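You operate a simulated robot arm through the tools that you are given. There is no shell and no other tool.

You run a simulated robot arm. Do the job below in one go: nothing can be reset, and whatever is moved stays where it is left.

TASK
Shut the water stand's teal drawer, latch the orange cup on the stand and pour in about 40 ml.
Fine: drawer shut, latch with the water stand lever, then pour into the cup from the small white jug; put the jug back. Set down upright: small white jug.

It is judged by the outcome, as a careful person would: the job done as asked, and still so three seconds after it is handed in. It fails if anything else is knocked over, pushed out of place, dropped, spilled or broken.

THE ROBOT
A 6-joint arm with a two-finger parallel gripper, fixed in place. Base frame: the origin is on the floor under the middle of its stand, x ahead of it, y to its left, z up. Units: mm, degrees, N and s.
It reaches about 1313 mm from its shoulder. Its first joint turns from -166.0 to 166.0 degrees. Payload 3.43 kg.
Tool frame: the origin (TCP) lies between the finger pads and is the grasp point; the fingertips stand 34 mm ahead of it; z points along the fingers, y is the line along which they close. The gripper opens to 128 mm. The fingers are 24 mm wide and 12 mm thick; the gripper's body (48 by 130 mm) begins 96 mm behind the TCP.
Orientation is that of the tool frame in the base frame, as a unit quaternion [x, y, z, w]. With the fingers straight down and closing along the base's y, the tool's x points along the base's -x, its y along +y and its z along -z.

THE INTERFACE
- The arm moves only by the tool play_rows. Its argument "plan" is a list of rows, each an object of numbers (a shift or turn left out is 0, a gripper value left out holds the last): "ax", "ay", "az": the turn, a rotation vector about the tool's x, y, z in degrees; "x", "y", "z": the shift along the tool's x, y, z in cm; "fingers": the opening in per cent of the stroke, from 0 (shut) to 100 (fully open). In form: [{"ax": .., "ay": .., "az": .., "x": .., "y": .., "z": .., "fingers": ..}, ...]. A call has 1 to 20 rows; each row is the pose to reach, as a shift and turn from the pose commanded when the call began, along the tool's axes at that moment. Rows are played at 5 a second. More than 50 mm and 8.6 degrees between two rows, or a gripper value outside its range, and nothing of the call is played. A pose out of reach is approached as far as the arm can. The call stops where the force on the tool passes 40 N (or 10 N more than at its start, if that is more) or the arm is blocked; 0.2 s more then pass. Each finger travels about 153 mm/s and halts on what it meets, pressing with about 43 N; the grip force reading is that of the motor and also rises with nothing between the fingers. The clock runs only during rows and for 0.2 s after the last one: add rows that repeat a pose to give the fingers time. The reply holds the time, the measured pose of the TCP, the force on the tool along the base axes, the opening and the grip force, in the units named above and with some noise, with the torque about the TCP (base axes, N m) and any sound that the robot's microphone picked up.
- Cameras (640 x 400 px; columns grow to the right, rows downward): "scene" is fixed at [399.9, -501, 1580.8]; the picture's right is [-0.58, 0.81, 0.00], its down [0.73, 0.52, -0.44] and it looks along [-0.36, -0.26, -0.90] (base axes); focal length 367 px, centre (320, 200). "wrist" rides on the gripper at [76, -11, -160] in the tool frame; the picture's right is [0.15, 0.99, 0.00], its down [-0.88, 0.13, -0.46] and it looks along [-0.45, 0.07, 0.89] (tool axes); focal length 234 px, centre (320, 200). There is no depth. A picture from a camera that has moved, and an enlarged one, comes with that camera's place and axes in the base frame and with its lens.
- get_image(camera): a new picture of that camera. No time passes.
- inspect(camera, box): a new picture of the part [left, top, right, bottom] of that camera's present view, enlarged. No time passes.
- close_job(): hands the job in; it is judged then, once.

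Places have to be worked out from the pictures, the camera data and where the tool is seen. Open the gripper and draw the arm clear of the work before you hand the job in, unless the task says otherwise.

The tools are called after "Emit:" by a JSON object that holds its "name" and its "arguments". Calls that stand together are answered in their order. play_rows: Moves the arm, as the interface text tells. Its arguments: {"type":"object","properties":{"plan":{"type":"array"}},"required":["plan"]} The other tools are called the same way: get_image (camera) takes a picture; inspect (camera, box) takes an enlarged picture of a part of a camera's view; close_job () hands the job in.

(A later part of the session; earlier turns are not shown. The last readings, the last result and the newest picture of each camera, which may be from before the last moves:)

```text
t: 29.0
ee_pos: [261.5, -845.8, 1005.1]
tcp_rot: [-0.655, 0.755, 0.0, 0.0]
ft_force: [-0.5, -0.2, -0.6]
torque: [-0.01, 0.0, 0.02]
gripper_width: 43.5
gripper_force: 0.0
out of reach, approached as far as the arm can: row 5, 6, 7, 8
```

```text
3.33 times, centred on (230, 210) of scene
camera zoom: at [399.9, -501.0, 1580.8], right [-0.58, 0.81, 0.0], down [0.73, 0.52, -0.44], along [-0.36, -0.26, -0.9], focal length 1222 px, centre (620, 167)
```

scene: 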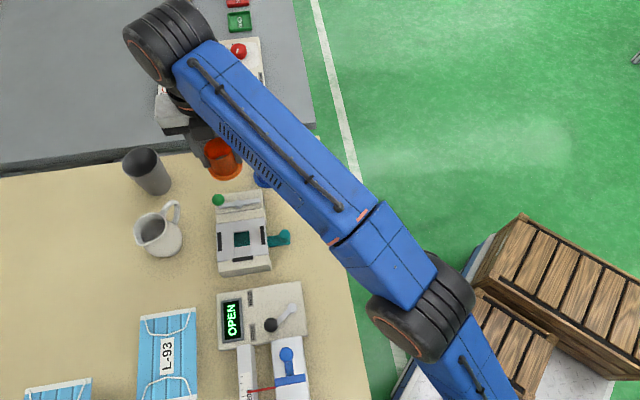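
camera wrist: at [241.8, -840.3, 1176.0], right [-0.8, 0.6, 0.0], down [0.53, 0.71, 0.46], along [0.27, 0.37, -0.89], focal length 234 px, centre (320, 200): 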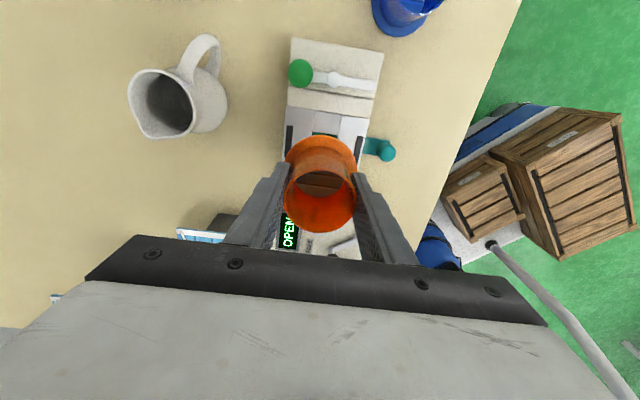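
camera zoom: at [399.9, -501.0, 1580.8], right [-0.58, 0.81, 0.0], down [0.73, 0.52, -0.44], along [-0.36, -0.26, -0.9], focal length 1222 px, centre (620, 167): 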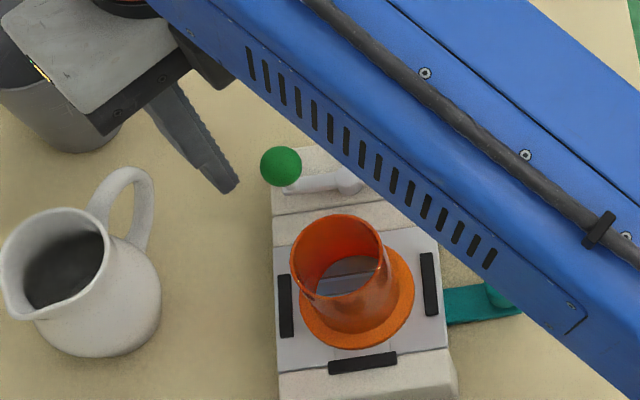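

The arm hit a limit around (261,-846,1005) with about 8° of the turn left. I'll lower to z≈980, where there is more reach, and see whether it can finish centring over the knob and turning.

Emit:
{"name": "play_rows", "arguments": {"plan": [{"z": 1.2, "fingers": 34}, {"z": 2.4, "fingers": 34}, {"x": 0.5, "y": 0.3, "z": 2.4, "az": -4, "fingers": 34}, {"x": 1.05, "y": 0.6, "z": 2.4, "az": -8, "fingers": 34}, {"x": 1.05, "y": 0.6, "z": 2.4, "az": -8, "fingers": 34}]}}

Emit:
{"name": "inspect", "arguments": {"camera": "wrist", "box": [200, 60, 440, 250]}}

```text
t: 30.2
ee_pos: [263.5, -846.8, 982.5]
tcp_rot: [-0.655, 0.756, 0.001, 0.0]
ft_force: [0.0, 0.3, 0.6]
torque: [-0.04, 0.06, 0.05]
gripper_width: 43.6
gripper_force: 0.0
out of reach, approached as far as the arm can: row 3, 4, 5
```

```text
2.11 times, centred on (320, 155) of wrist
camera zoom: at [263.1, -923.9, 1141.7], right [-1.0, 0.0, 0.0], down [0.0, 0.89, 0.46], along [0.0, 0.46, -0.89], focal length 493 px, centre (320, 295)
```

zoom: 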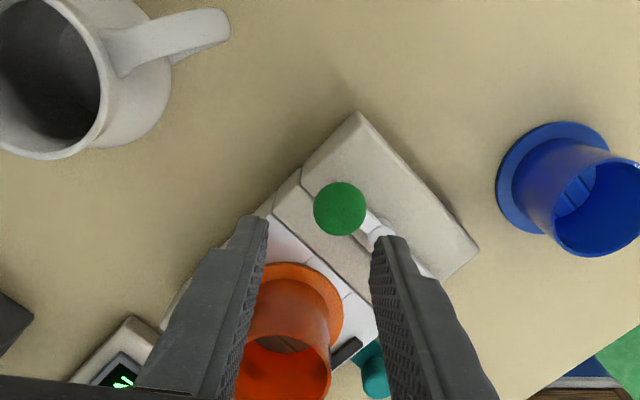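

The limit is the wrist's roll in that direction, not the distance. I'll turn the other way by about 142°, so the fingers can straddle the knob close to its direction of travel with room to follow the swing.

Emit:
{"name": "play_rows", "arguments": {"plan": [{"az": 8.35, "fingers": 34}, {"az": 16.7, "fingers": 34}, {"az": 25.05, "fingers": 34}, {"az": 33.4, "fingers": 34}, {"az": 41.75, "fingers": 34}, {"az": 50.1, "fingers": 34}, {"az": 58.45, "fingers": 34}, {"az": 66.8, "fingers": 34}, {"az": 75.15, "fingers": 34}, {"az": 83.5, "fingers": 34}, {"az": 91.85, "fingers": 34}, {"az": 100.2, "fingers": 34}, {"az": 108.55, "fingers": 34}, {"az": 116.9, "fingers": 34}, {"az": 125.25, "x": 0.3, "y": 0.25, "fingers": 34}, {"az": 133.6, "x": 0.7, "y": 0.55, "fingers": 34}, {"az": 142, "x": 1.02, "y": 0.82, "fingers": 34}, {"az": 142, "x": 1.02, "y": 0.82, "fingers": 34}]}}

Emit:
{"name": "inspect", "arguments": {"camera": "wrist", "box": [200, 60, 440, 250]}}

Emit:
{"name": "inspect", "arguments": {"camera": "scene", "box": [150, 150, 310, 270]}}

```text
t: 34.0
ee_pos: [253.3, -852.9, 984.1]
tcp_rot: [0.502, 0.865, 0.0, -0.001]
ft_force: [-0.3, 0.5, 0.4]
torque: [0.01, 0.03, -0.01]
gripper_width: 43.5
gripper_force: 0.0
```

```text
2.11 times, centred on (320, 155) of wrist
camera zoom: at [205.1, -793.0, 1141.9], right [0.79, 0.62, 0.0], down [0.55, -0.7, 0.46], along [0.28, -0.36, -0.89], focal length 493 px, centre (320, 295)
```

zoom: 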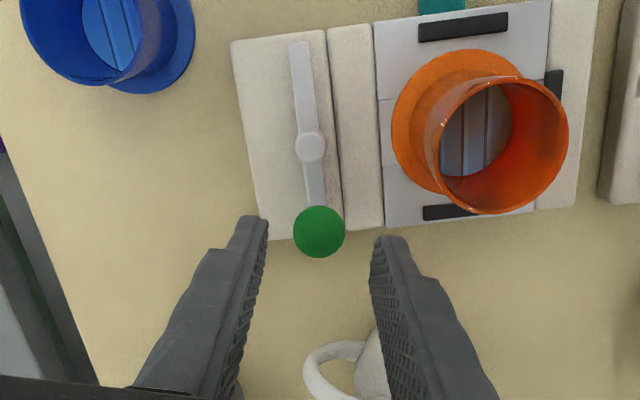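

```text
3.33 times, centred on (230, 210) of scene
camera zoom: at [399.9, -501.0, 1580.8], right [-0.58, 0.81, 0.0], down [0.73, 0.52, -0.44], along [-0.36, -0.26, -0.9], focal length 1222 px, centre (620, 167)
```

zoom: 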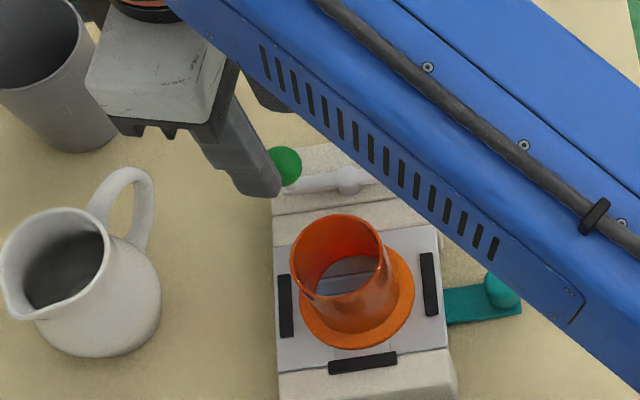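

The knob is now centred between the fingers and I have a clear view of the lever. I'll descend so the fingertips sit beside the ball (fingertips at z≈901, above the lever bar), then narrow the gap to a loose straddle.

Emit:
{"name": "play_rows", "arguments": {"plan": [{"x": -0.23, "z": 1.5, "fingers": 34}, {"x": -0.23, "z": 3.0, "fingers": 34}, {"x": -0.23, "z": 4.3, "fingers": 34}, {"x": -0.23, "z": 4.9, "fingers": 34}, {"x": -0.23, "z": 4.9, "fingers": 24}, {"x": -0.23, "z": 4.9, "fingers": 24}]}}

Emit:
{"name": "inspect", "arguments": {"camera": "wrist", "box": [200, 60, 440, 250]}}

Emit:
{"name": "inspect", "arguments": {"camera": "scene", "box": [170, 170, 290, 245]}}

```text
t: 35.4
ee_pos: [253.0, -853.5, 935.2]
tcp_rot: [0.501, 0.865, 0.0, 0.0]
ft_force: [-0.4, -1.2, 0.0]
torque: [-0.01, 0.01, 0.01]
gripper_width: 30.9
gripper_force: 0.0
```

```text
2.11 times, centred on (320, 155) of wrist
camera zoom: at [206.3, -794.8, 1094.4], right [0.79, 0.62, 0.0], down [0.55, -0.7, 0.46], along [0.28, -0.36, -0.89], focal length 493 px, centre (320, 295)
```

zoom: 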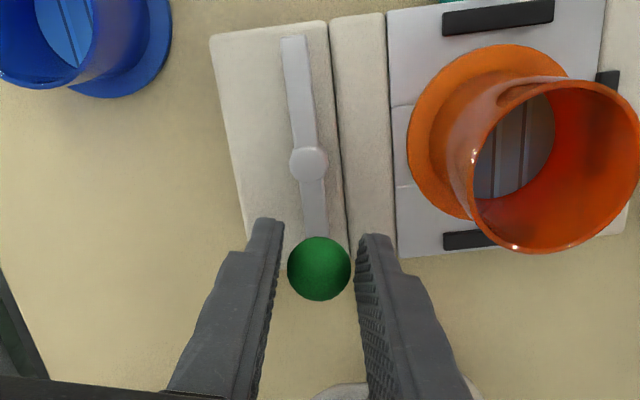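

```text
5.33 times, centred on (230, 208) of scene
camera zoom: at [399.9, -501.0, 1580.8], right [-0.58, 0.81, 0.0], down [0.73, 0.52, -0.44], along [-0.36, -0.26, -0.9], focal length 1956 px, centre (800, 160)
```

zoom: 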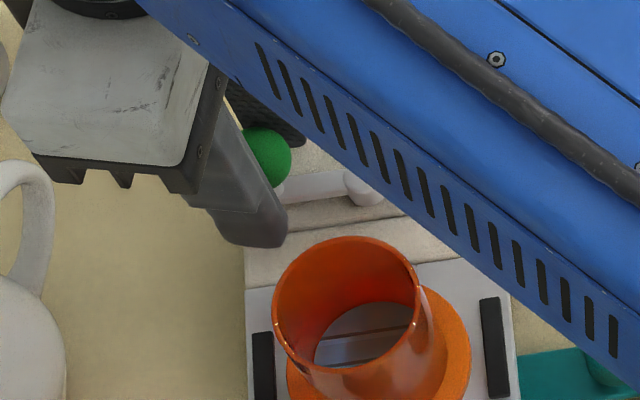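

The ball is between the fingers with a few millimetres of slack. I'll swing the knob clockwise along its arc about the pivot, turning the tool with it, and do the first half then check.

Emit:
{"name": "play_rows", "arguments": {"plan": [{"x": -0.18, "y": -0.82, "az": 6, "fingers": 24}, {"x": -0.28, "y": -1.37, "az": 12, "fingers": 24}, {"x": -0.19, "y": -1.9, "az": 18, "fingers": 24}, {"x": -0.01, "y": -2.41, "az": 24, "fingers": 24}, {"x": 0.24, "y": -2.89, "az": 30, "fingers": 24}, {"x": 0.24, "y": -2.89, "az": 30, "fingers": 24}]}}

Emit:
{"name": "inspect", "arguments": {"camera": "wrist", "box": [200, 60, 440, 250]}}

```text
t: 36.8
ee_pos: [227.4, -867.7, 934.5]
tcp_rot: [0.708, 0.706, 0.0, 0.0]
ft_force: [0.5, 0.2, -0.4]
torque: [0.01, -0.04, 0.01]
gripper_width: 31.2
gripper_force: 0.1
```

```text
2.11 times, centred on (320, 155) of wrist
camera zoom: at [215.6, -793.2, 1093.1], right [0.99, 0.14, 0.0], down [0.13, -0.88, 0.46], along [0.06, -0.45, -0.89], focal length 493 px, centre (320, 295)
```

zoom: 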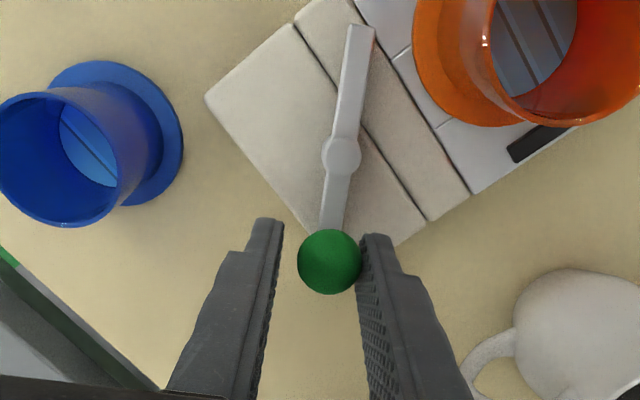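

The lever is halfway and moving freely, with its long arm heading toward the cup flange. I'll continue the arc.

Emit:
{"name": "play_rows", "arguments": {"plan": [{"x": 0.12, "y": -0.54, "az": 6, "fingers": 24}, {"x": 0.33, "y": -1.06, "az": 12, "fingers": 24}, {"x": 0.56, "y": -1.55, "az": 18, "fingers": 24}, {"x": 0.88, "y": -2.0, "az": 24, "fingers": 24}, {"x": 0.88, "y": -2.0, "az": 24, "fingers": 24}]}}

Emit:
{"name": "inspect", "arguments": {"camera": "wrist", "box": [200, 60, 440, 250]}}

Emit:
{"name": "inspect", "arguments": {"camera": "scene", "box": [170, 170, 310, 275]}}

```text
t: 38.0
ee_pos: [205.3, -859.3, 933.8]
tcp_rot: [0.84, 0.543, -0.001, 0.0]
ft_force: [0.6, -0.2, -0.1]
torque: [-0.01, -0.03, 0.05]
gripper_width: 31.1
gripper_force: 0.4
```

```text
2.11 times, centred on (320, 155) of wrist
camera zoom: at [227.3, -786.9, 1092.5], right [0.96, -0.27, 0.0], down [-0.24, -0.86, 0.46], along [-0.12, -0.44, -0.89], focal length 493 px, centre (320, 295)
```

zoom: 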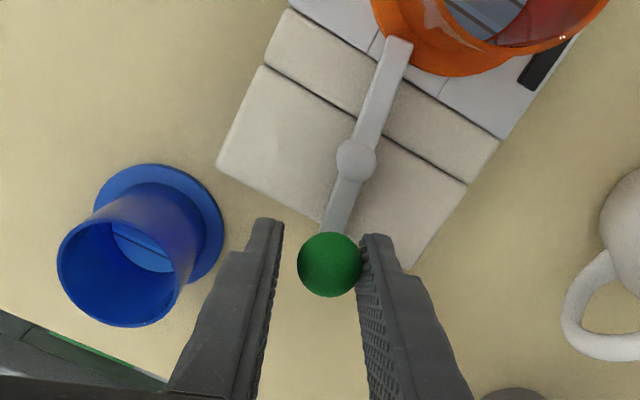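

```text
3.81 times, centred on (240, 222) of scene
camera zoom: at [399.9, -501.0, 1580.8], right [-0.58, 0.81, 0.0], down [0.73, 0.52, -0.44], along [-0.36, -0.26, -0.9], focal length 1397 px, centre (625, 114)
```

zoom: 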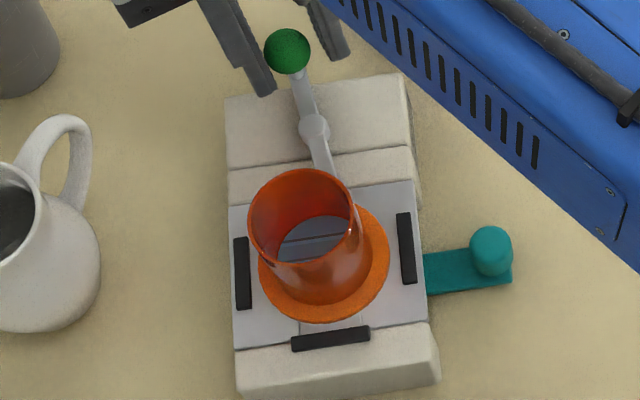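

The lever's tip has reached the flange edge, about 10° short of square. I'll continue in smaller steps and watch for the stop.

Emit:
{"name": "play_rows", "arguments": {"plan": [{"x": 0.09, "y": -0.26, "az": 3, "fingers": 24}, {"x": 0.19, "y": -0.52, "az": 6, "fingers": 24}, {"x": 0.19, "y": -0.52, "az": 6, "fingers": 24}]}}

Emit:
{"name": "inspect", "arguments": {"camera": "wrist", "box": [200, 60, 440, 250]}}

Emit:
{"name": "inspect", "arguments": {"camera": "scene", "box": [200, 175, 300, 275]}}

```text
t: 38.8
ee_pos: [203.8, -856.0, 934.8]
tcp_rot: [0.867, 0.498, 0.0, 0.0]
ft_force: [0.4, -0.3, 0.4]
torque: [-0.02, 0.0, -0.02]
gripper_width: 30.9
gripper_force: 0.1
```

```text
2.11 times, centred on (320, 155) of wrist
camera zoom: at [231.5, -784.7, 1093.7], right [0.93, -0.37, 0.0], down [-0.33, -0.83, 0.46], along [-0.17, -0.42, -0.89], focal length 493 px, centre (320, 295)
```

zoom: 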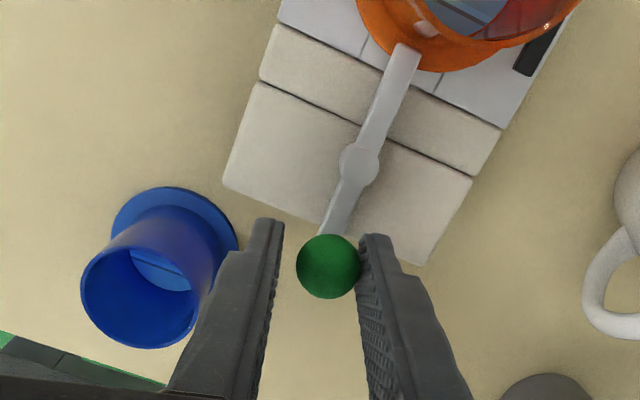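

```text
4.00 times, centred on (250, 225) of scene
camera zoom: at [399.9, -501.0, 1580.8], right [-0.58, 0.81, 0.0], down [0.73, 0.52, -0.44], along [-0.36, -0.26, -0.9], focal length 1467 px, centre (600, 100)
```

zoom: 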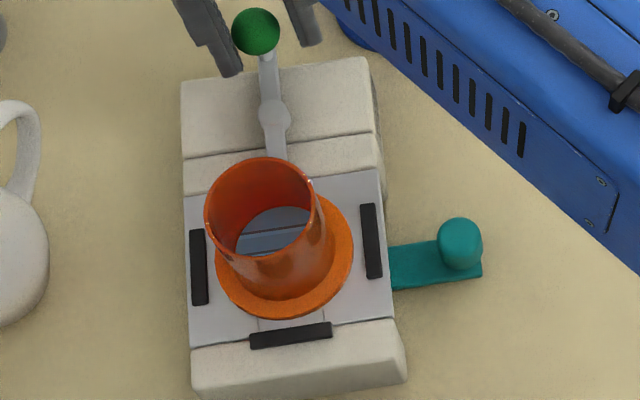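

The lever looks about 1–2° short of square, with no stop felt yet. I'll push the last few degrees gently to find the stop.

Emit:
{"name": "play_rows", "arguments": {"plan": [{"x": 0.04, "y": -0.12, "az": 2, "fingers": 24}, {"x": 0.07, "y": -0.23, "az": 3, "fingers": 24}, {"x": 0.07, "y": -0.23, "az": 3, "fingers": 24}]}}

Emit:
{"name": "inspect", "arguments": {"camera": "wrist", "box": [240, 40, 440, 200]}}

Emit:
{"name": "inspect", "arguments": {"camera": "scene", "box": [210, 180, 290, 240]}}

```text
t: 39.6
ee_pos: [202.5, -853.0, 935.3]
tcp_rot: [0.879, 0.476, 0.0, 0.0]
ft_force: [3.1, -2.0, 0.9]
torque: [-0.03, -0.05, 0.03]
gripper_width: 32.5
gripper_force: 1.9
```

```text
2.50 times, centred on (340, 120) of wrist
camera zoom: at [234.1, -784.1, 1093.8], right [0.91, -0.42, 0.0], down [-0.37, -0.81, 0.46], along [-0.19, -0.41, -0.89], focal length 585 px, centre (270, 400)
```

zoom: 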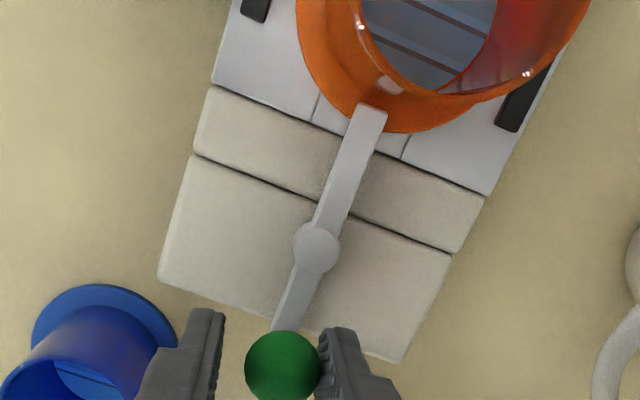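

```text
6.67 times, centred on (250, 210) of scene
camera zoom: at [399.9, -501.0, 1580.8], right [-0.58, 0.81, 0.0], down [0.73, 0.52, -0.44], along [-0.36, -0.26, -0.9], focal length 2445 px, centre (787, 133)
```

zoom: 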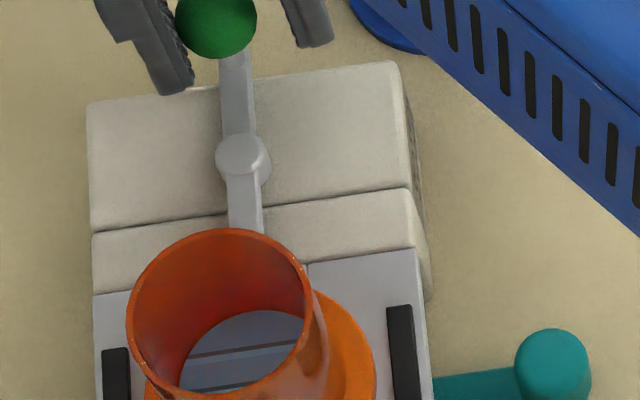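

The small resistance and the slight spreading of the fingers mean the lever has reached its stop, square across the flange. I'll open a little and rise clear of the knob.

Emit:
{"name": "play_rows", "arguments": {"plan": [{"fingers": 34}, {"fingers": 34}, {"z": -2, "fingers": 34}, {"z": -4, "fingers": 34}, {"z": -6, "fingers": 34}, {"z": -6, "fingers": 34}]}}

Emit:
{"name": "get_image", "arguments": {"camera": "wrist"}}

Emit:
{"name": "inspect", "arguments": {"camera": "scene", "box": [110, 150, 310, 275]}}

```text
t: 41.0
ee_pos: [202.4, -854.3, 993.5]
tcp_rot: [0.879, 0.476, 0.0, 0.0]
ft_force: [0.3, -0.2, -0.3]
torque: [0.01, 0.01, -0.03]
gripper_width: 43.5
gripper_force: 0.0
```

```text
taken
camera wrist: at [234.1, -784.7, 1152.6], right [0.91, -0.42, 0.0], down [-0.37, -0.81, 0.46], along [-0.19, -0.41, -0.89], focal length 234 px, centre (320, 200)
```

wrist: 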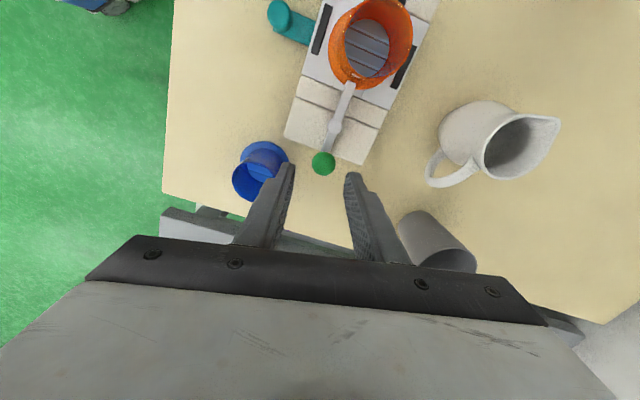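

```text
3.20 times, centred on (210, 212) of scene
camera zoom: at [399.9, -501.0, 1580.8], right [-0.58, 0.81, 0.0], down [0.73, 0.52, -0.44], along [-0.36, -0.26, -0.9], focal length 1174 px, centre (672, 160)
```

zoom: 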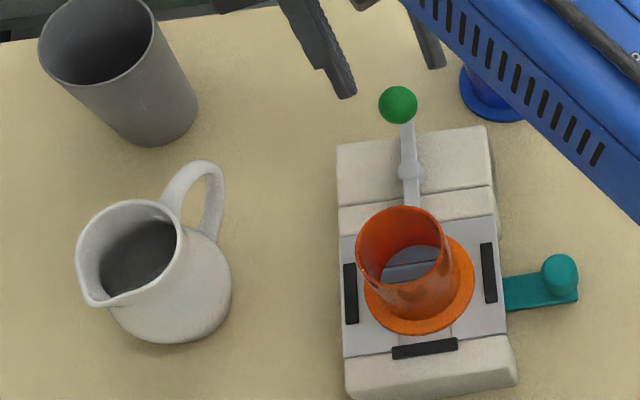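

The lever is staying put across the flange. I'll zoom in on the jug from both cameras to measure it.

Emit:
{"name": "inspect", "arguments": {"camera": "wrist", "box": [400, 70, 600, 210]}}

Emit:
{"name": "inspect", "arguments": {"camera": "scene", "box": [120, 190, 200, 265]}}

Emit:
{"name": "inspect", "arguments": {"camera": "wrist", "box": [290, 0, 450, 100]}}

```text
2.86 times, centred on (500, 140) of wrist
camera zoom: at [234.1, -784.7, 1152.6], right [0.91, -0.42, 0.0], down [-0.37, -0.81, 0.46], along [-0.19, -0.41, -0.89], focal length 669 px, centre (-194, 371)
```

zoom: 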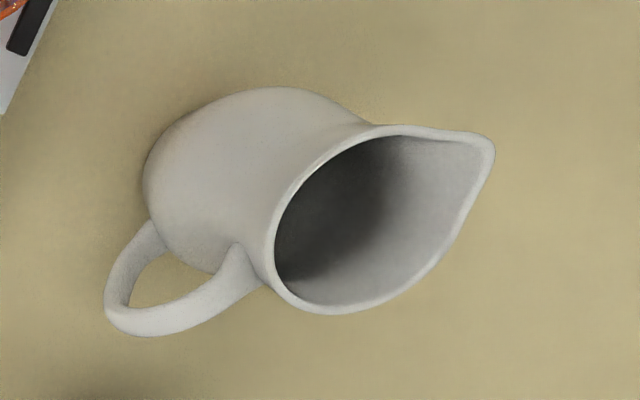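

```text
5.33 times, centred on (160, 228) of scene
camera zoom: at [399.9, -501.0, 1580.8], right [-0.58, 0.81, 0.0], down [0.73, 0.52, -0.44], along [-0.36, -0.26, -0.9], focal length 1956 px, centre (1173, 53)
```

zoom: 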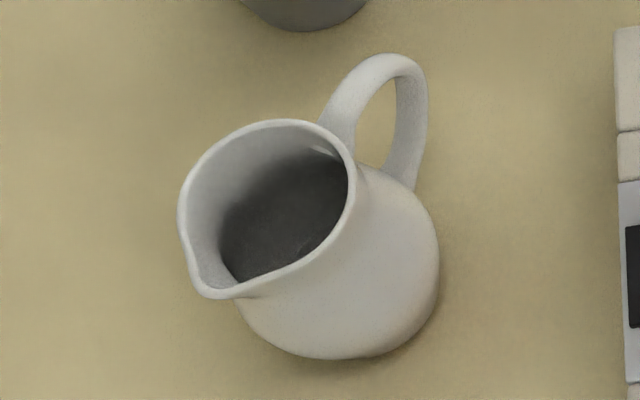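

```text
4.00 times, centred on (370, 50) of wrist
camera zoom: at [234.1, -784.7, 1152.6], right [0.91, -0.42, 0.0], down [-0.37, -0.81, 0.46], along [-0.19, -0.41, -0.89], focal length 937 px, centre (120, 800)
```

zoom: 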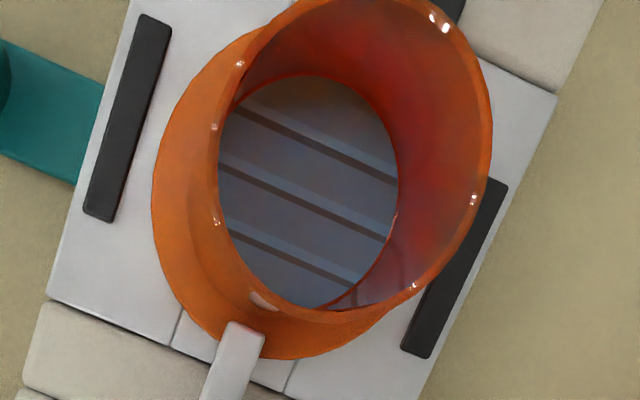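

Jug geometry from both views: its axis is at about (375,-912.5), the spout tip at (412,-903,939), the handle's outer corner at (309,-930,904), and the spout azimuth is about 14.5°. I'll grip the handle from above, with the camera on the spout side, so first I'll turn the tool 42° more here to test the wrist range.

Emit:
{"name": "play_rows", "arguments": {"plan": [{"az": 8.4, "fingers": 34}, {"az": 16.8, "fingers": 34}, {"az": 25.2, "fingers": 34}, {"az": 33.6, "fingers": 34}, {"az": 42, "fingers": 34}, {"az": 42, "fingers": 34}]}}

```text
t: 42.4
ee_pos: [202.3, -854.4, 994.0]
tcp_rot: [0.992, 0.128, 0.0, 0.0]
ft_force: [-0.2, -0.1, -0.4]
torque: [0.0, -0.03, 0.0]
gripper_width: 43.6
gripper_force: 0.1
```

The turn worked, and tool x now points along the spout direction at 14.7°. I'll move behind the handle, keeping high past the green knob and then descending to z≈940.

Emit:
{"name": "play_rows", "arguments": {"plan": [{"x": 1.06, "y": 2.5, "z": 0.3, "fingers": 34}, {"x": 2.1, "y": 5.0, "z": 1.0, "fingers": 34}, {"x": 3.2, "y": 7.5, "z": 3.2, "fingers": 34}, {"x": 4.23, "y": 9.97, "z": 5.4, "fingers": 34}, {"x": 4.23, "y": 9.97, "z": 5.4, "fingers": 34}]}}

Emit:
{"name": "get_image", "arguments": {"camera": "wrist"}}

Emit:
{"name": "inspect", "arguments": {"camera": "scene", "box": [90, 130, 290, 270]}}

```text
t: 43.6
ee_pos: [269.3, -936.0, 937.6]
tcp_rot: [0.991, 0.13, 0.001, 0.0]
ft_force: [0.8, -0.3, -0.6]
torque: [0.0, -0.01, -0.06]
gripper_width: 43.9
gripper_force: 0.0
```

```text
taken
camera wrist: at [339.3, -906.9, 1096.1], right [0.4, -0.92, 0.0], down [-0.82, -0.35, 0.46], along [-0.42, -0.18, -0.89], focal length 234 px, centre (320, 200)
```

wrist: 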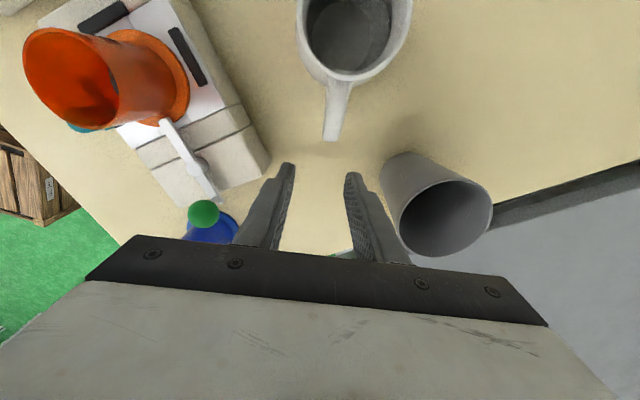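

```text
2.86 times, centred on (190, 200) of scene
camera zoom: at [399.9, -501.0, 1580.8], right [-0.58, 0.81, 0.0], down [0.73, 0.52, -0.44], along [-0.36, -0.26, -0.9], focal length 1048 px, centre (691, 200)
```

zoom: 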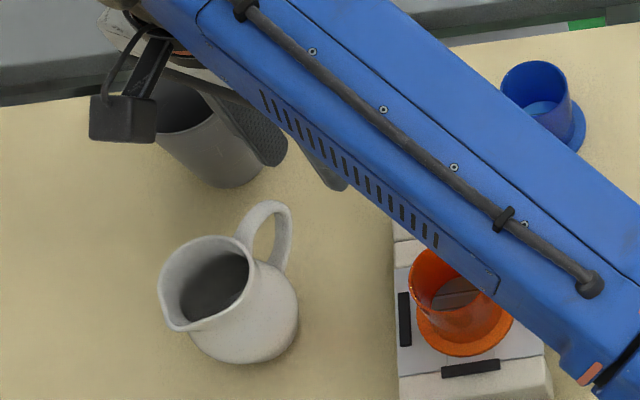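

Emit:
{"name": "inspect", "arguments": {"camera": "wrist", "box": [240, 0, 440, 200]}}

```text
2.00 times, centred on (340, 100) of wrist
camera zoom: at [339.3, -906.9, 1096.1], right [0.4, -0.92, 0.0], down [-0.82, -0.35, 0.46], along [-0.42, -0.18, -0.89], focal length 468 px, centre (280, 400)
```

zoom: 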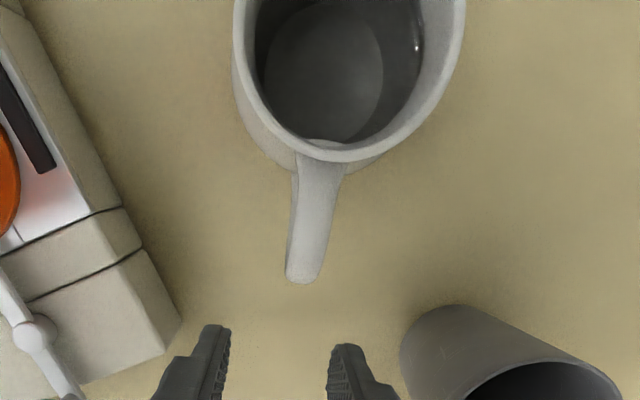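

The handle lines up with tool x, about 3.5 mm to the +y side, with its outer end about 39 mm ahead. I'll descend to z≈899 and then slide forward 50 mm so the open fingers straddle the handle.

Emit:
{"name": "play_rows", "arguments": {"plan": [{"z": 1.9, "fingers": 34}, {"y": 0.35, "z": 3.86, "fingers": 34}, {"x": 1.6, "y": 0.35, "z": 3.86, "fingers": 34}, {"x": 3.2, "y": 0.35, "z": 3.86, "fingers": 34}, {"x": 4.5, "y": 0.33, "z": 3.86, "fingers": 34}, {"x": 5.0, "y": 0.33, "z": 3.86, "fingers": 34}, {"x": 5.0, "y": 0.33, "z": 3.86, "fingers": 34}]}}

Emit:
{"name": "get_image", "arguments": {"camera": "wrist"}}

Emit:
{"name": "inspect", "arguments": {"camera": "scene", "box": [90, 130, 250, 270]}}

```text
t: 45.2
ee_pos: [319.2, -928.4, 903.8]
tcp_rot: [0.992, 0.13, 0.0, 0.0]
ft_force: [0.1, -0.2, 0.5]
torque: [0.02, -0.01, 0.0]
gripper_width: 43.6
gripper_force: 0.1
```

```text
taken
camera wrist: at [389.0, -898.2, 1061.4], right [0.4, -0.92, 0.0], down [-0.82, -0.35, 0.46], along [-0.42, -0.18, -0.89], focal length 234 px, centre (320, 200)
```

wrist: 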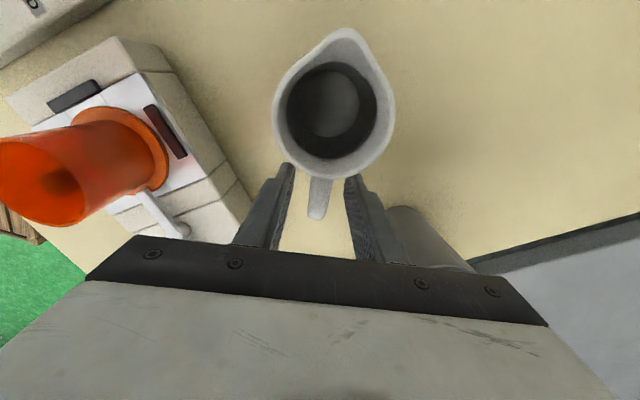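

```text
2.86 times, centred on (170, 200) of scene
camera zoom: at [399.9, -501.0, 1580.8], right [-0.58, 0.81, 0.0], down [0.73, 0.52, -0.44], along [-0.36, -0.26, -0.9], focal length 1048 px, centre (749, 200)
```

zoom: 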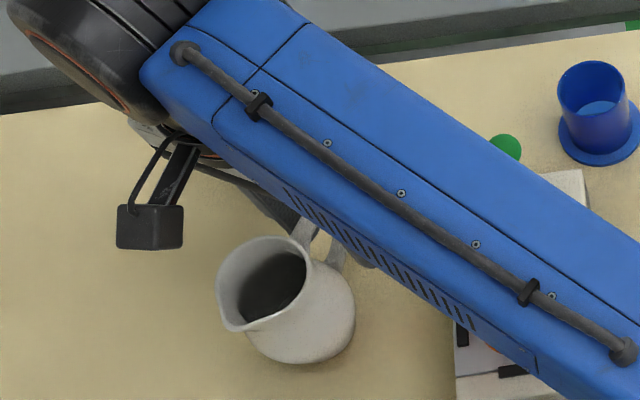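

Emit:
{"name": "inspect", "arguments": {"camera": "wrist", "box": [240, 20, 440, 260]}}

```text
1.67 times, centred on (340, 140) of wrist
camera zoom: at [389.0, -898.2, 1061.4], right [0.4, -0.92, 0.0], down [-0.82, -0.35, 0.46], along [-0.42, -0.18, -0.89], focal length 390 px, centre (287, 300)
```

zoom: 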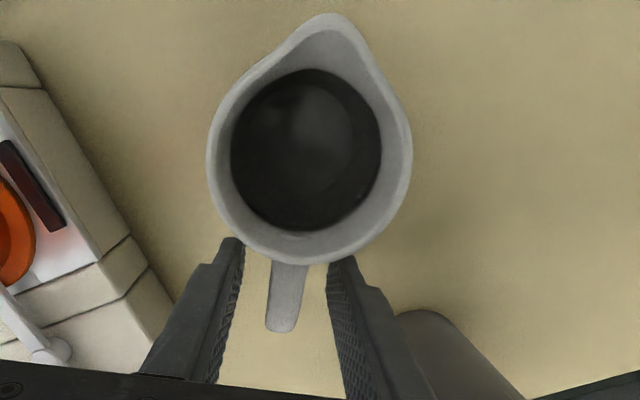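

The handle is centred between the fingers, and the water surface in the jug is visible at about z≈900. I'll close on the handle.

Emit:
{"name": "play_rows", "arguments": {"plan": [{"fingers": 20}, {"fingers": 12}, {"fingers": 8}, {"fingers": 4}, {"fingers": 0}, {"fingers": 0}, {"fingers": 0}]}}

Emit:
{"name": "inspect", "arguments": {"camera": "wrist", "box": [240, 20, 440, 260]}}

```text
t: 46.8
ee_pos: [317.7, -927.8, 903.1]
tcp_rot: [0.992, 0.129, 0.0, -0.001]
ft_force: [-2.3, 1.8, 0.8]
torque: [0.21, 0.01, 0.12]
gripper_width: 13.2
gripper_force: 43.1
```

```text
1.67 times, centred on (340, 140) of wrist
camera zoom: at [388.8, -898.2, 1061.5], right [0.4, -0.92, 0.0], down [-0.82, -0.35, 0.46], along [-0.42, -0.18, -0.89], focal length 390 px, centre (287, 300)
```

zoom: 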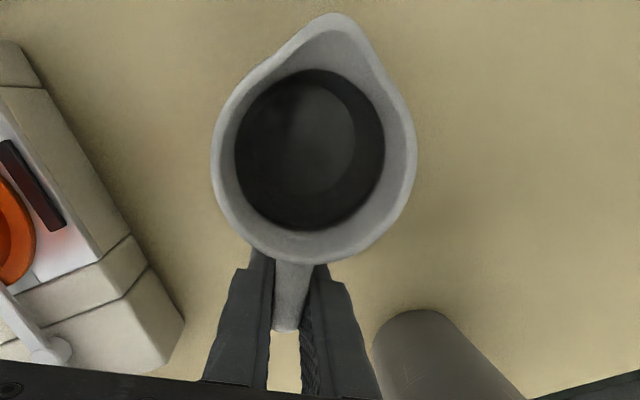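

The grip is holding at 13.2 mm and 43 N. I'll lift a little first to check that the jug doesn't sag in the grip and to read its weight.

Emit:
{"name": "play_rows", "arguments": {"plan": [{"z": -0.4, "fingers": 0}, {"z": -0.8, "fingers": 0}, {"z": -1.2, "fingers": 0}, {"z": -1.2, "fingers": 0}, {"z": -1.2, "fingers": 0}]}}

Emit:
{"name": "inspect", "arguments": {"camera": "wrist", "box": [240, 20, 440, 260]}}

Emit:
{"name": "inspect", "arguments": {"camera": "scene", "box": [90, 150, 250, 270]}}

```text
t: 48.0
ee_pos: [317.9, -929.0, 915.7]
tcp_rot: [0.992, 0.13, 0.001, 0.0]
ft_force: [0.5, -0.2, -3.0]
torque: [-0.03, 0.18, 0.02]
gripper_width: 12.9
gripper_force: 43.5
```

```text
1.67 times, centred on (340, 140) of wrist
camera zoom: at [387.9, -899.2, 1074.1], right [0.4, -0.92, 0.0], down [-0.82, -0.35, 0.46], along [-0.42, -0.18, -0.89], focal length 390 px, centre (287, 300)
```

zoom: 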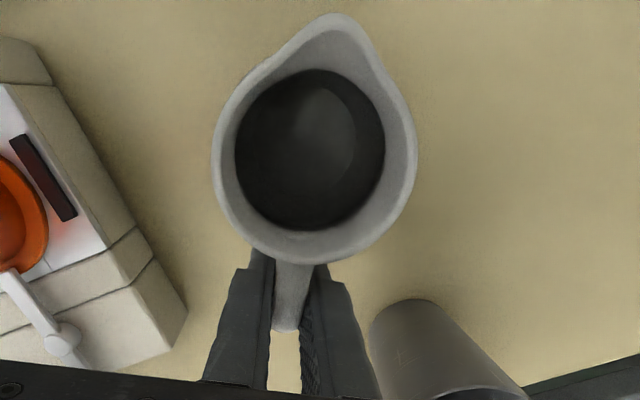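

```text
3.33 times, centred on (170, 210) of scene
camera zoom: at [399.9, -501.0, 1580.8], right [-0.58, 0.81, 0.0], down [0.73, 0.52, -0.44], along [-0.36, -0.26, -0.9], focal length 1222 px, centre (820, 167)
```

zoom: 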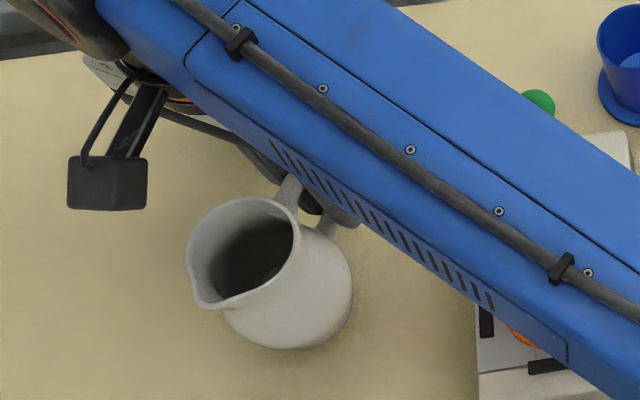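

The jug hangs steadily: no sag in the wrist view, and the weight reads about 3 N. I'll bring it inward (+y) over the free table beside the stand, keeping it upright, before turning it toward the cup.

Emit:
{"name": "play_rows", "arguments": {"plan": [{"x": 0.3, "y": -1.0, "z": -0.1, "fingers": 0}, {"x": 0.8, "y": -2.7, "z": -0.3, "fingers": 0}, {"x": 1.3, "y": -4.4, "z": -0.4, "fingers": 0}, {"x": 1.83, "y": -6.14, "z": -0.5, "fingers": 0}, {"x": 1.83, "y": -6.14, "z": -0.5, "fingers": 0}, {"x": 1.83, "y": -6.14, "z": -0.5, "fingers": 0}]}}

Emit:
{"name": "get_image", "arguments": {"camera": "wrist"}}

Emit:
{"name": "inspect", "arguments": {"camera": "scene", "box": [90, 150, 310, 300]}}

```text
t: 49.4
ee_pos: [320.2, -865.4, 917.7]
tcp_rot: [0.991, 0.13, 0.0, 0.001]
ft_force: [0.0, 0.5, -4.4]
torque: [-0.04, 0.19, -0.01]
gripper_width: 12.9
gripper_force: 43.2
```

```text
taken
camera wrist: at [390.6, -835.5, 1076.2], right [0.4, -0.92, 0.0], down [-0.82, -0.35, 0.46], along [-0.42, -0.18, -0.89], focal length 234 px, centre (320, 200)
```

wrist: 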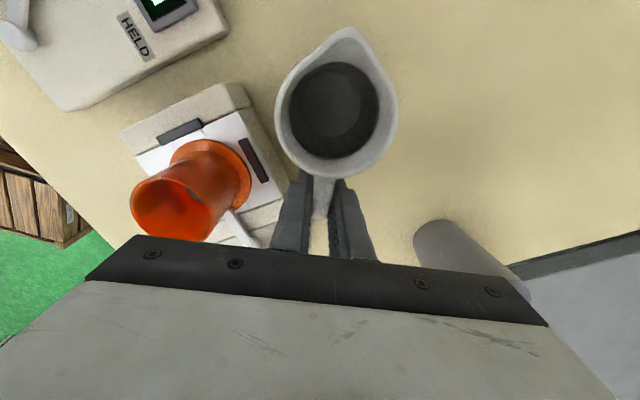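

```text
2.67 times, centred on (200, 225) of scene
camera zoom: at [399.9, -501.0, 1580.8], right [-0.58, 0.81, 0.0], down [0.73, 0.52, -0.44], along [-0.36, -0.26, -0.9], focal length 978 px, centre (640, 133)
```

zoom: 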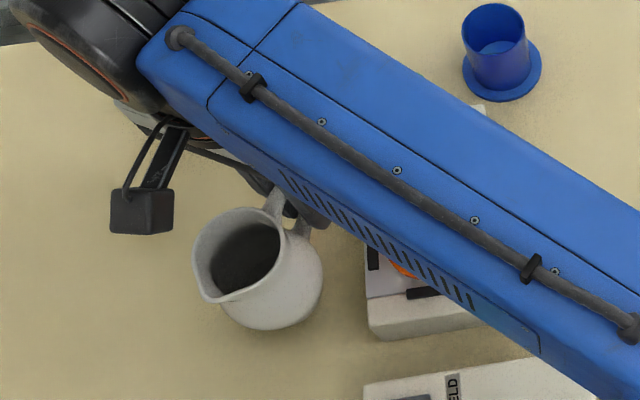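

Next I'll rotate the jug about its own axis by 125° so the spout faces the cup (azimuth about 140°), keeping the jug's centre near (375,-850).

Emit:
{"name": "play_rows", "arguments": {"plan": [{"x": 0.06, "y": 0.83, "az": -8.33, "fingers": 0}, {"x": 0.24, "y": 1.64, "az": -16.67, "fingers": 0}, {"x": 0.53, "y": 2.41, "az": -25, "fingers": 0}, {"x": 0.94, "y": 3.13, "az": -33.33, "fingers": 0}, {"x": 1.44, "y": 3.79, "az": -41.67, "fingers": 0}, {"x": 2.04, "y": 4.37, "az": -50, "fingers": 0}, {"x": 2.71, "y": 4.85, "az": -58.33, "fingers": 0}, {"x": 3.44, "y": 5.23, "az": -66.67, "fingers": 0}, {"x": 4.23, "y": 5.51, "az": -75, "fingers": 0}, {"x": 5.04, "y": 5.66, "az": -83.33, "fingers": 0}, {"x": 5.87, "y": 5.7, "az": -91.67, "fingers": 0}, {"x": 6.69, "y": 5.61, "az": -100, "fingers": 0}, {"x": 7.49, "y": 5.41, "az": -108.33, "fingers": 0}, {"x": 8.26, "y": 5.09, "az": -116.67, "fingers": 0}, {"x": 8.97, "y": 4.67, "az": -125, "fingers": 0}, {"x": 8.97, "y": 4.67, "az": -125, "fingers": 0}]}}

Emit:
{"name": "get_image", "arguments": {"camera": "wrist"}}

Emit:
{"name": "get_image", "arguments": {"camera": "scene"}}

```text
t: 52.8
ee_pos: [416.6, -889.8, 917.3]
tcp_rot: [0.343, 0.939, 0.0, 0.001]
ft_force: [-0.1, 0.6, -2.6]
torque: [-0.12, -0.13, 0.01]
gripper_width: 12.8
gripper_force: 43.2
```

```text
taken
camera wrist: at [352.1, -849.4, 1077.0], right [0.52, 0.85, 0.0], down [0.76, -0.47, 0.46], along [0.39, -0.24, -0.89], focal length 234 px, centre (320, 200)
```

wrist: 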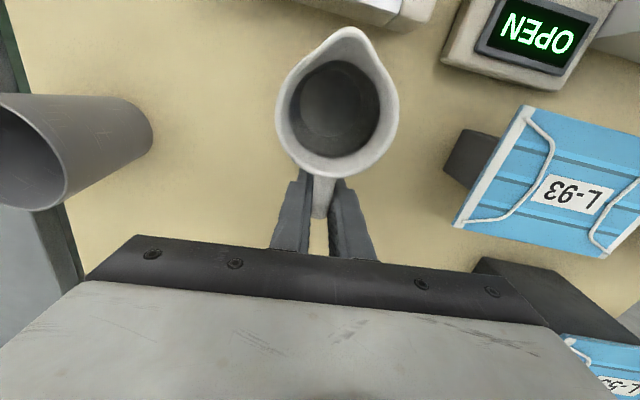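

```text
taken
```

scene: 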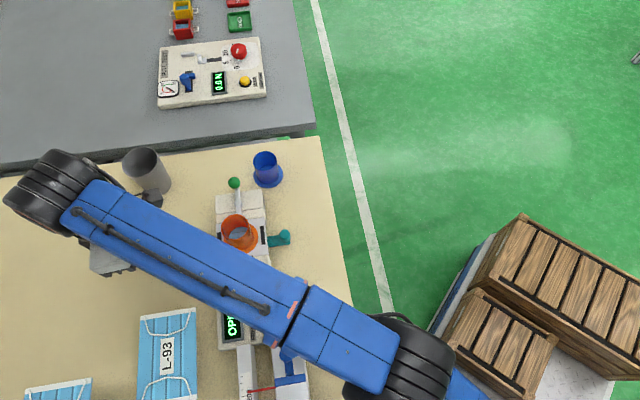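

The spout now points along azimuth 140° toward the cup, and the jug is still firmly seated in the fingers. I'll tilt to 37.5° and raise while still about 60 mm short of the cup, below the estimated pouring onset of 45–50°.

Emit:
{"name": "play_rows", "arguments": {"plan": [{"x": -0.11, "y": -0.02, "z": -1.84, "ay": -7.5, "fingers": 0}, {"x": -0.05, "y": -0.04, "z": -3.71, "ay": -15, "fingers": 0}, {"x": 0.19, "y": -0.06, "z": -5.61, "ay": -22.5, "fingers": 0}, {"x": 0.61, "y": -0.08, "z": -7.5, "ay": -30, "fingers": 0}, {"x": 1.2, "y": -0.1, "z": -9.36, "ay": -37.5, "fingers": 0}, {"x": 1.2, "y": -0.1, "z": -9.36, "ay": -37.5, "fingers": 0}]}}

Emit:
{"name": "get_image", "arguments": {"camera": "wrist"}}

Emit:
{"name": "get_image", "arguments": {"camera": "scene"}}

```text
t: 54.2
ee_pos: [410.3, -882.2, 1012.3]
tcp_rot: [0.325, 0.889, -0.111, 0.302]
ft_force: [0.3, 1.0, -2.7]
torque: [-0.11, -0.08, 0.04]
gripper_width: 13.0
gripper_force: 42.7
```

```text
taken
camera wrist: at [282.3, -789.5, 1091.9], right [0.55, 0.83, -0.09], down [0.41, -0.17, 0.9], along [0.73, -0.53, -0.43], focal length 234 px, centre (320, 200)
```

wrist: 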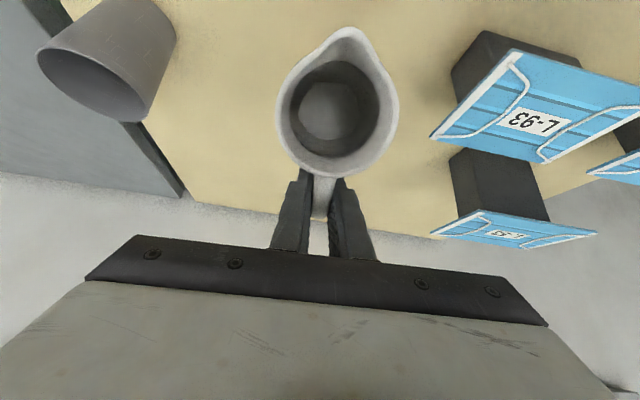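

```text
taken
```

scene: 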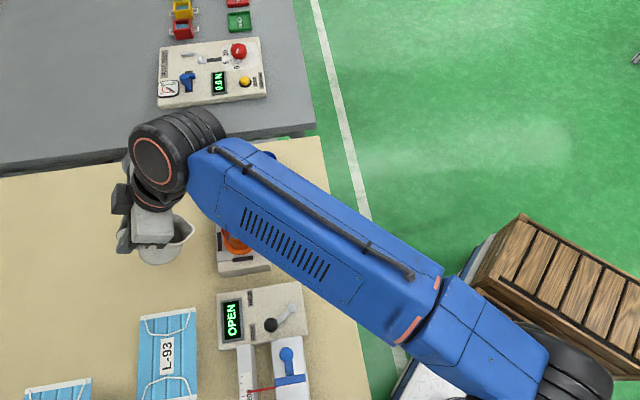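

Emit:
{"name": "inspect", "arguments": {"camera": "wrist", "box": [260, 10, 420, 190]}}

Emit:
{"name": "inspect", "arguments": {"camera": "scene", "box": [100, 150, 300, 280]}}

```text
2.22 times, centred on (340, 100) of wrist
camera zoom: at [282.3, -789.5, 1091.9], right [0.55, 0.83, -0.09], down [0.41, -0.17, 0.9], along [0.73, -0.53, -0.43], focal length 520 px, centre (276, 422)
```

zoom: 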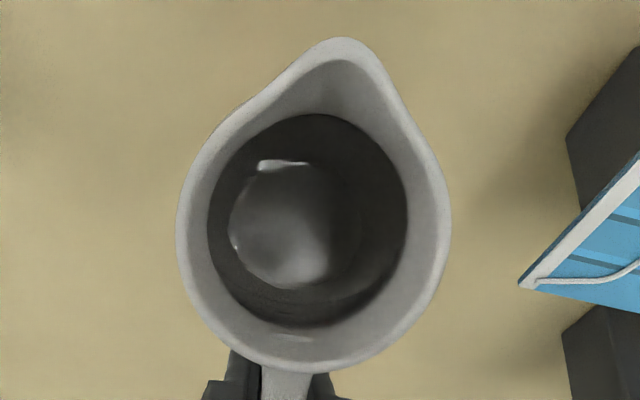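

```text
3.08 times, centred on (200, 215) of scene
camera zoom: at [399.9, -501.0, 1580.8], right [-0.58, 0.81, 0.0], down [0.73, 0.52, -0.44], along [-0.36, -0.26, -0.9], focal length 1128 px, centre (689, 154)
```

zoom: 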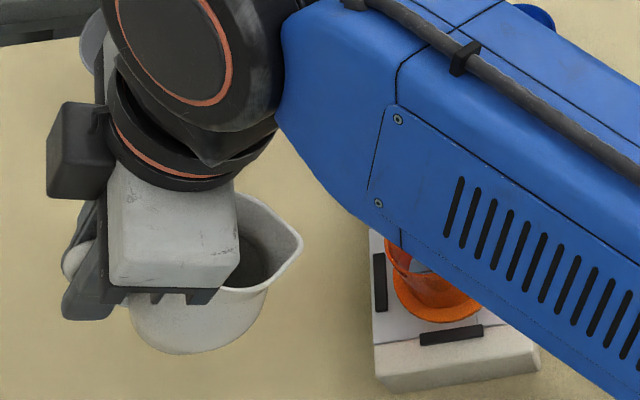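

Emit:
{"name": "inspect", "arguments": {"camera": "wrist", "box": [300, 30, 380, 110]}}

```text
5.00 times, centred on (340, 70) of wrist
camera zoom: at [282.3, -789.5, 1091.9], right [0.55, 0.83, -0.09], down [0.41, -0.17, 0.9], along [0.73, -0.53, -0.43], focal length 1171 px, centre (220, 850)
```

zoom: 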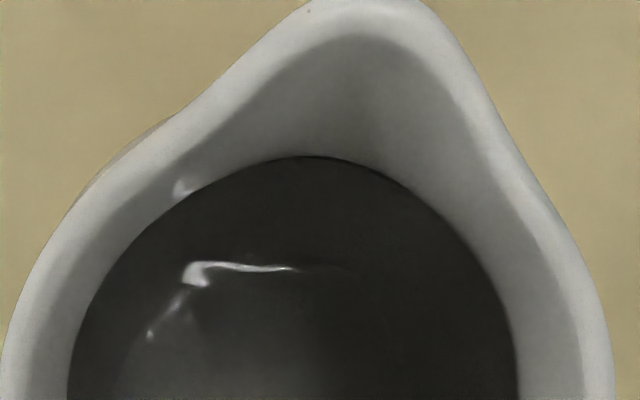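

No sign of water at the lip yet. At 37.5° the lip is at about (335,-819,981). I'll slide it over the cup, about 8 mm short of the cup's centre and about 30 mm above the rim, and check clearance.

Emit:
{"name": "play_rows", "arguments": {"plan": [{"x": 1.1, "y": -0.07, "z": -0.87, "fingers": 0}, {"x": 2.26, "y": -0.15, "z": -1.74, "fingers": 0}, {"x": 3.4, "y": -0.22, "z": -2.6, "fingers": 0}, {"x": 3.4, "y": -0.22, "z": -2.6, "fingers": 0}]}}

Emit:
{"name": "inspect", "arguments": {"camera": "scene", "box": [120, 160, 300, 280]}}

Emit:
{"name": "get_image", "arguments": {"camera": "wrist"}}

```text
t: 55.2
ee_pos: [375.0, -853.8, 1013.9]
tcp_rot: [0.325, 0.889, -0.11, 0.302]
ft_force: [0.3, -0.6, -4.0]
torque: [-0.09, -0.11, 0.02]
gripper_width: 12.7
gripper_force: 43.2
```

```text
3.33 times, centred on (210, 220) of scene
camera zoom: at [399.9, -501.0, 1580.8], right [-0.58, 0.81, 0.0], down [0.73, 0.52, -0.44], along [-0.36, -0.26, -0.9], focal length 1222 px, centre (687, 133)
```

zoom: 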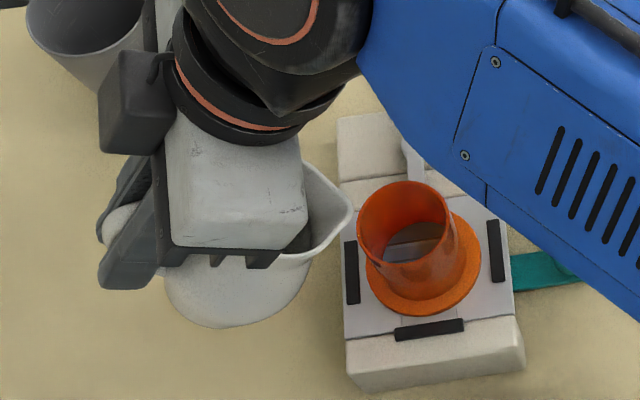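

```text
taken
camera wrist: at [247.1, -762.1, 1092.7], right [0.55, 0.83, -0.09], down [0.41, -0.17, 0.9], along [0.73, -0.53, -0.43], focal length 234 px, centre (320, 200)
```

wrist: 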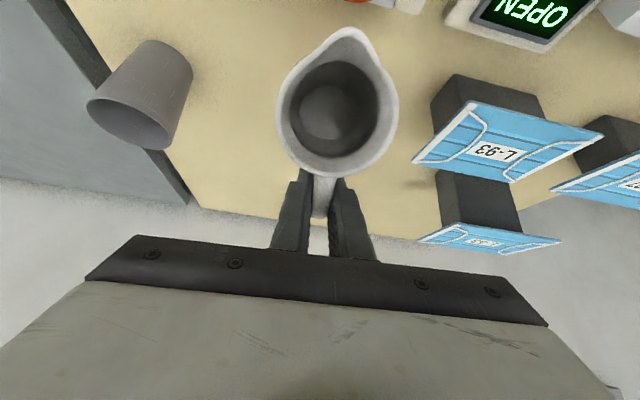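

Projections of the lip and the cup match the picture to about 1 mm, and the lip is just inside the near rim. I'll advance it 12 mm more and tilt to 42°.

Emit:
{"name": "play_rows", "arguments": {"plan": [{"x": 0.64, "y": -0.09, "z": -0.13, "fingers": 0}, {"x": 1.28, "y": -0.18, "z": -0.27, "fingers": 0}, {"x": 1.15, "y": -0.18, "z": -0.66, "ay": -2.25, "fingers": 0}, {"x": 1.03, "y": -0.18, "z": -1.06, "ay": -4.5, "fingers": 0}, {"x": 1.03, "y": -0.18, "z": -1.06, "ay": -4.5, "fingers": 0}]}}

Emit:
{"name": "inspect", "arguments": {"camera": "scene", "box": [180, 190, 280, 265]}}

Emit:
{"name": "inspect", "arguments": {"camera": "wrist", "box": [260, 10, 420, 190]}}

```text
t: 56.4
ee_pos: [362.7, -847.4, 1014.8]
tcp_rot: [0.32, 0.877, -0.123, 0.337]
ft_force: [0.1, -0.4, -2.9]
torque: [-0.05, -0.04, -0.02]
gripper_width: 12.7
gripper_force: 42.8
```

```text
5.33 times, centred on (230, 228) of scene
camera zoom: at [399.9, -501.0, 1580.8], right [-0.58, 0.81, 0.0], down [0.73, 0.52, -0.44], along [-0.36, -0.26, -0.9], focal length 1956 px, centre (800, 53)
```

zoom: 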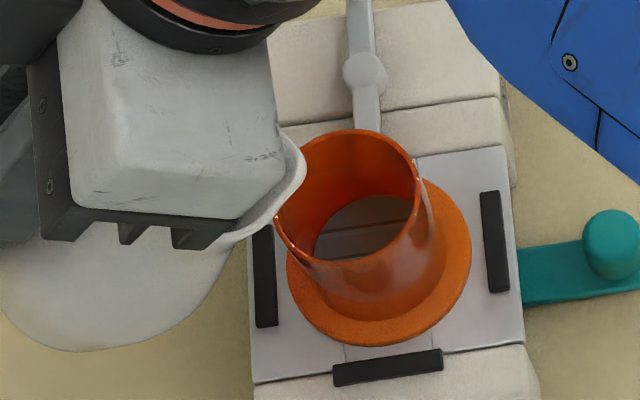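

```text
2.22 times, centred on (340, 100) of wrist
camera zoom: at [229.5, -750.8, 1081.9], right [0.55, 0.83, -0.1], down [0.35, -0.13, 0.93], along [0.75, -0.55, -0.36], focal length 520 px, centre (276, 422)
```

zoom: 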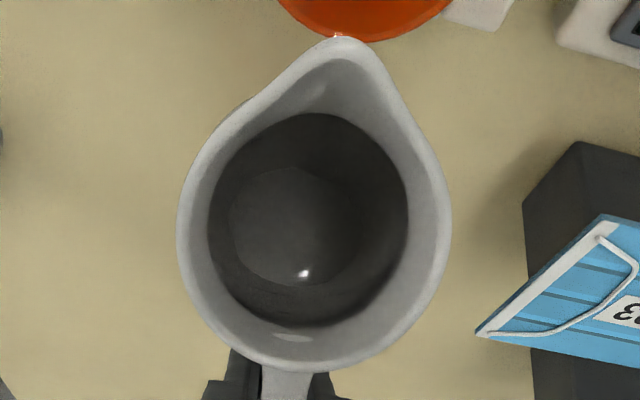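

The lip is at about (289,-785.5,976), right over the cup, and both cameras see it well. I'll tilt on to 45° about the lip and check for flow.

Emit:
{"name": "play_rows", "arguments": {"plan": [{"x": -0.08, "z": -0.25, "ay": -1.5, "fingers": 0}, {"x": -0.16, "z": -0.51, "ay": -3, "fingers": 0}, {"x": -0.16, "z": -0.51, "ay": -3, "fingers": 0}]}}

Emit:
{"name": "inspect", "arguments": {"camera": "scene", "box": [180, 190, 280, 265]}}

Emit:
{"name": "inspect", "arguments": {"camera": "wrist", "box": [260, 0, 420, 180]}}

```text
t: 57.2
ee_pos: [359.7, -845.5, 1018.6]
tcp_rot: [0.317, 0.868, -0.131, 0.359]
ft_force: [-0.1, 0.6, -3.9]
torque: [-0.03, -0.08, 0.04]
gripper_width: 12.6
gripper_force: 43.3
```

```text
5.33 times, centred on (230, 228) of scene
camera zoom: at [399.9, -501.0, 1580.8], right [-0.58, 0.81, 0.0], down [0.73, 0.52, -0.44], along [-0.36, -0.26, -0.9], focal length 1956 px, centre (800, 53)
```

zoom: 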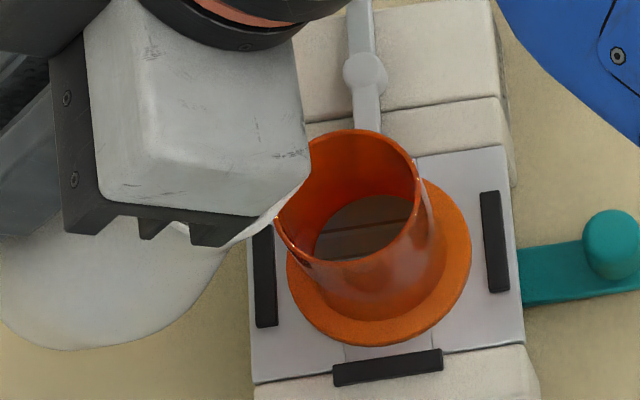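

```text
2.22 times, centred on (340, 90) of wrist
camera zoom: at [225.7, -747.1, 1077.7], right [0.56, 0.82, -0.1], down [0.31, -0.09, 0.94], along [0.77, -0.56, -0.31], focal length 520 px, centre (276, 444)
```

zoom: 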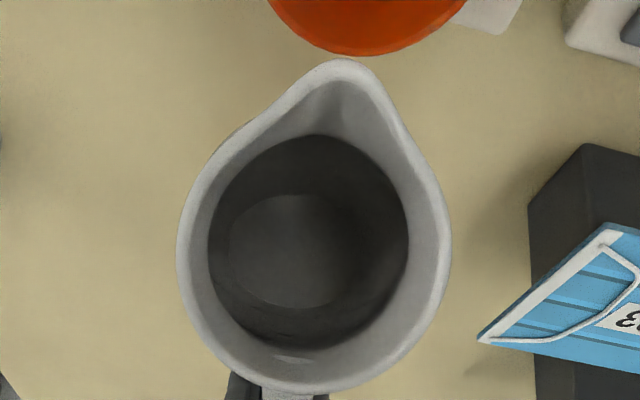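

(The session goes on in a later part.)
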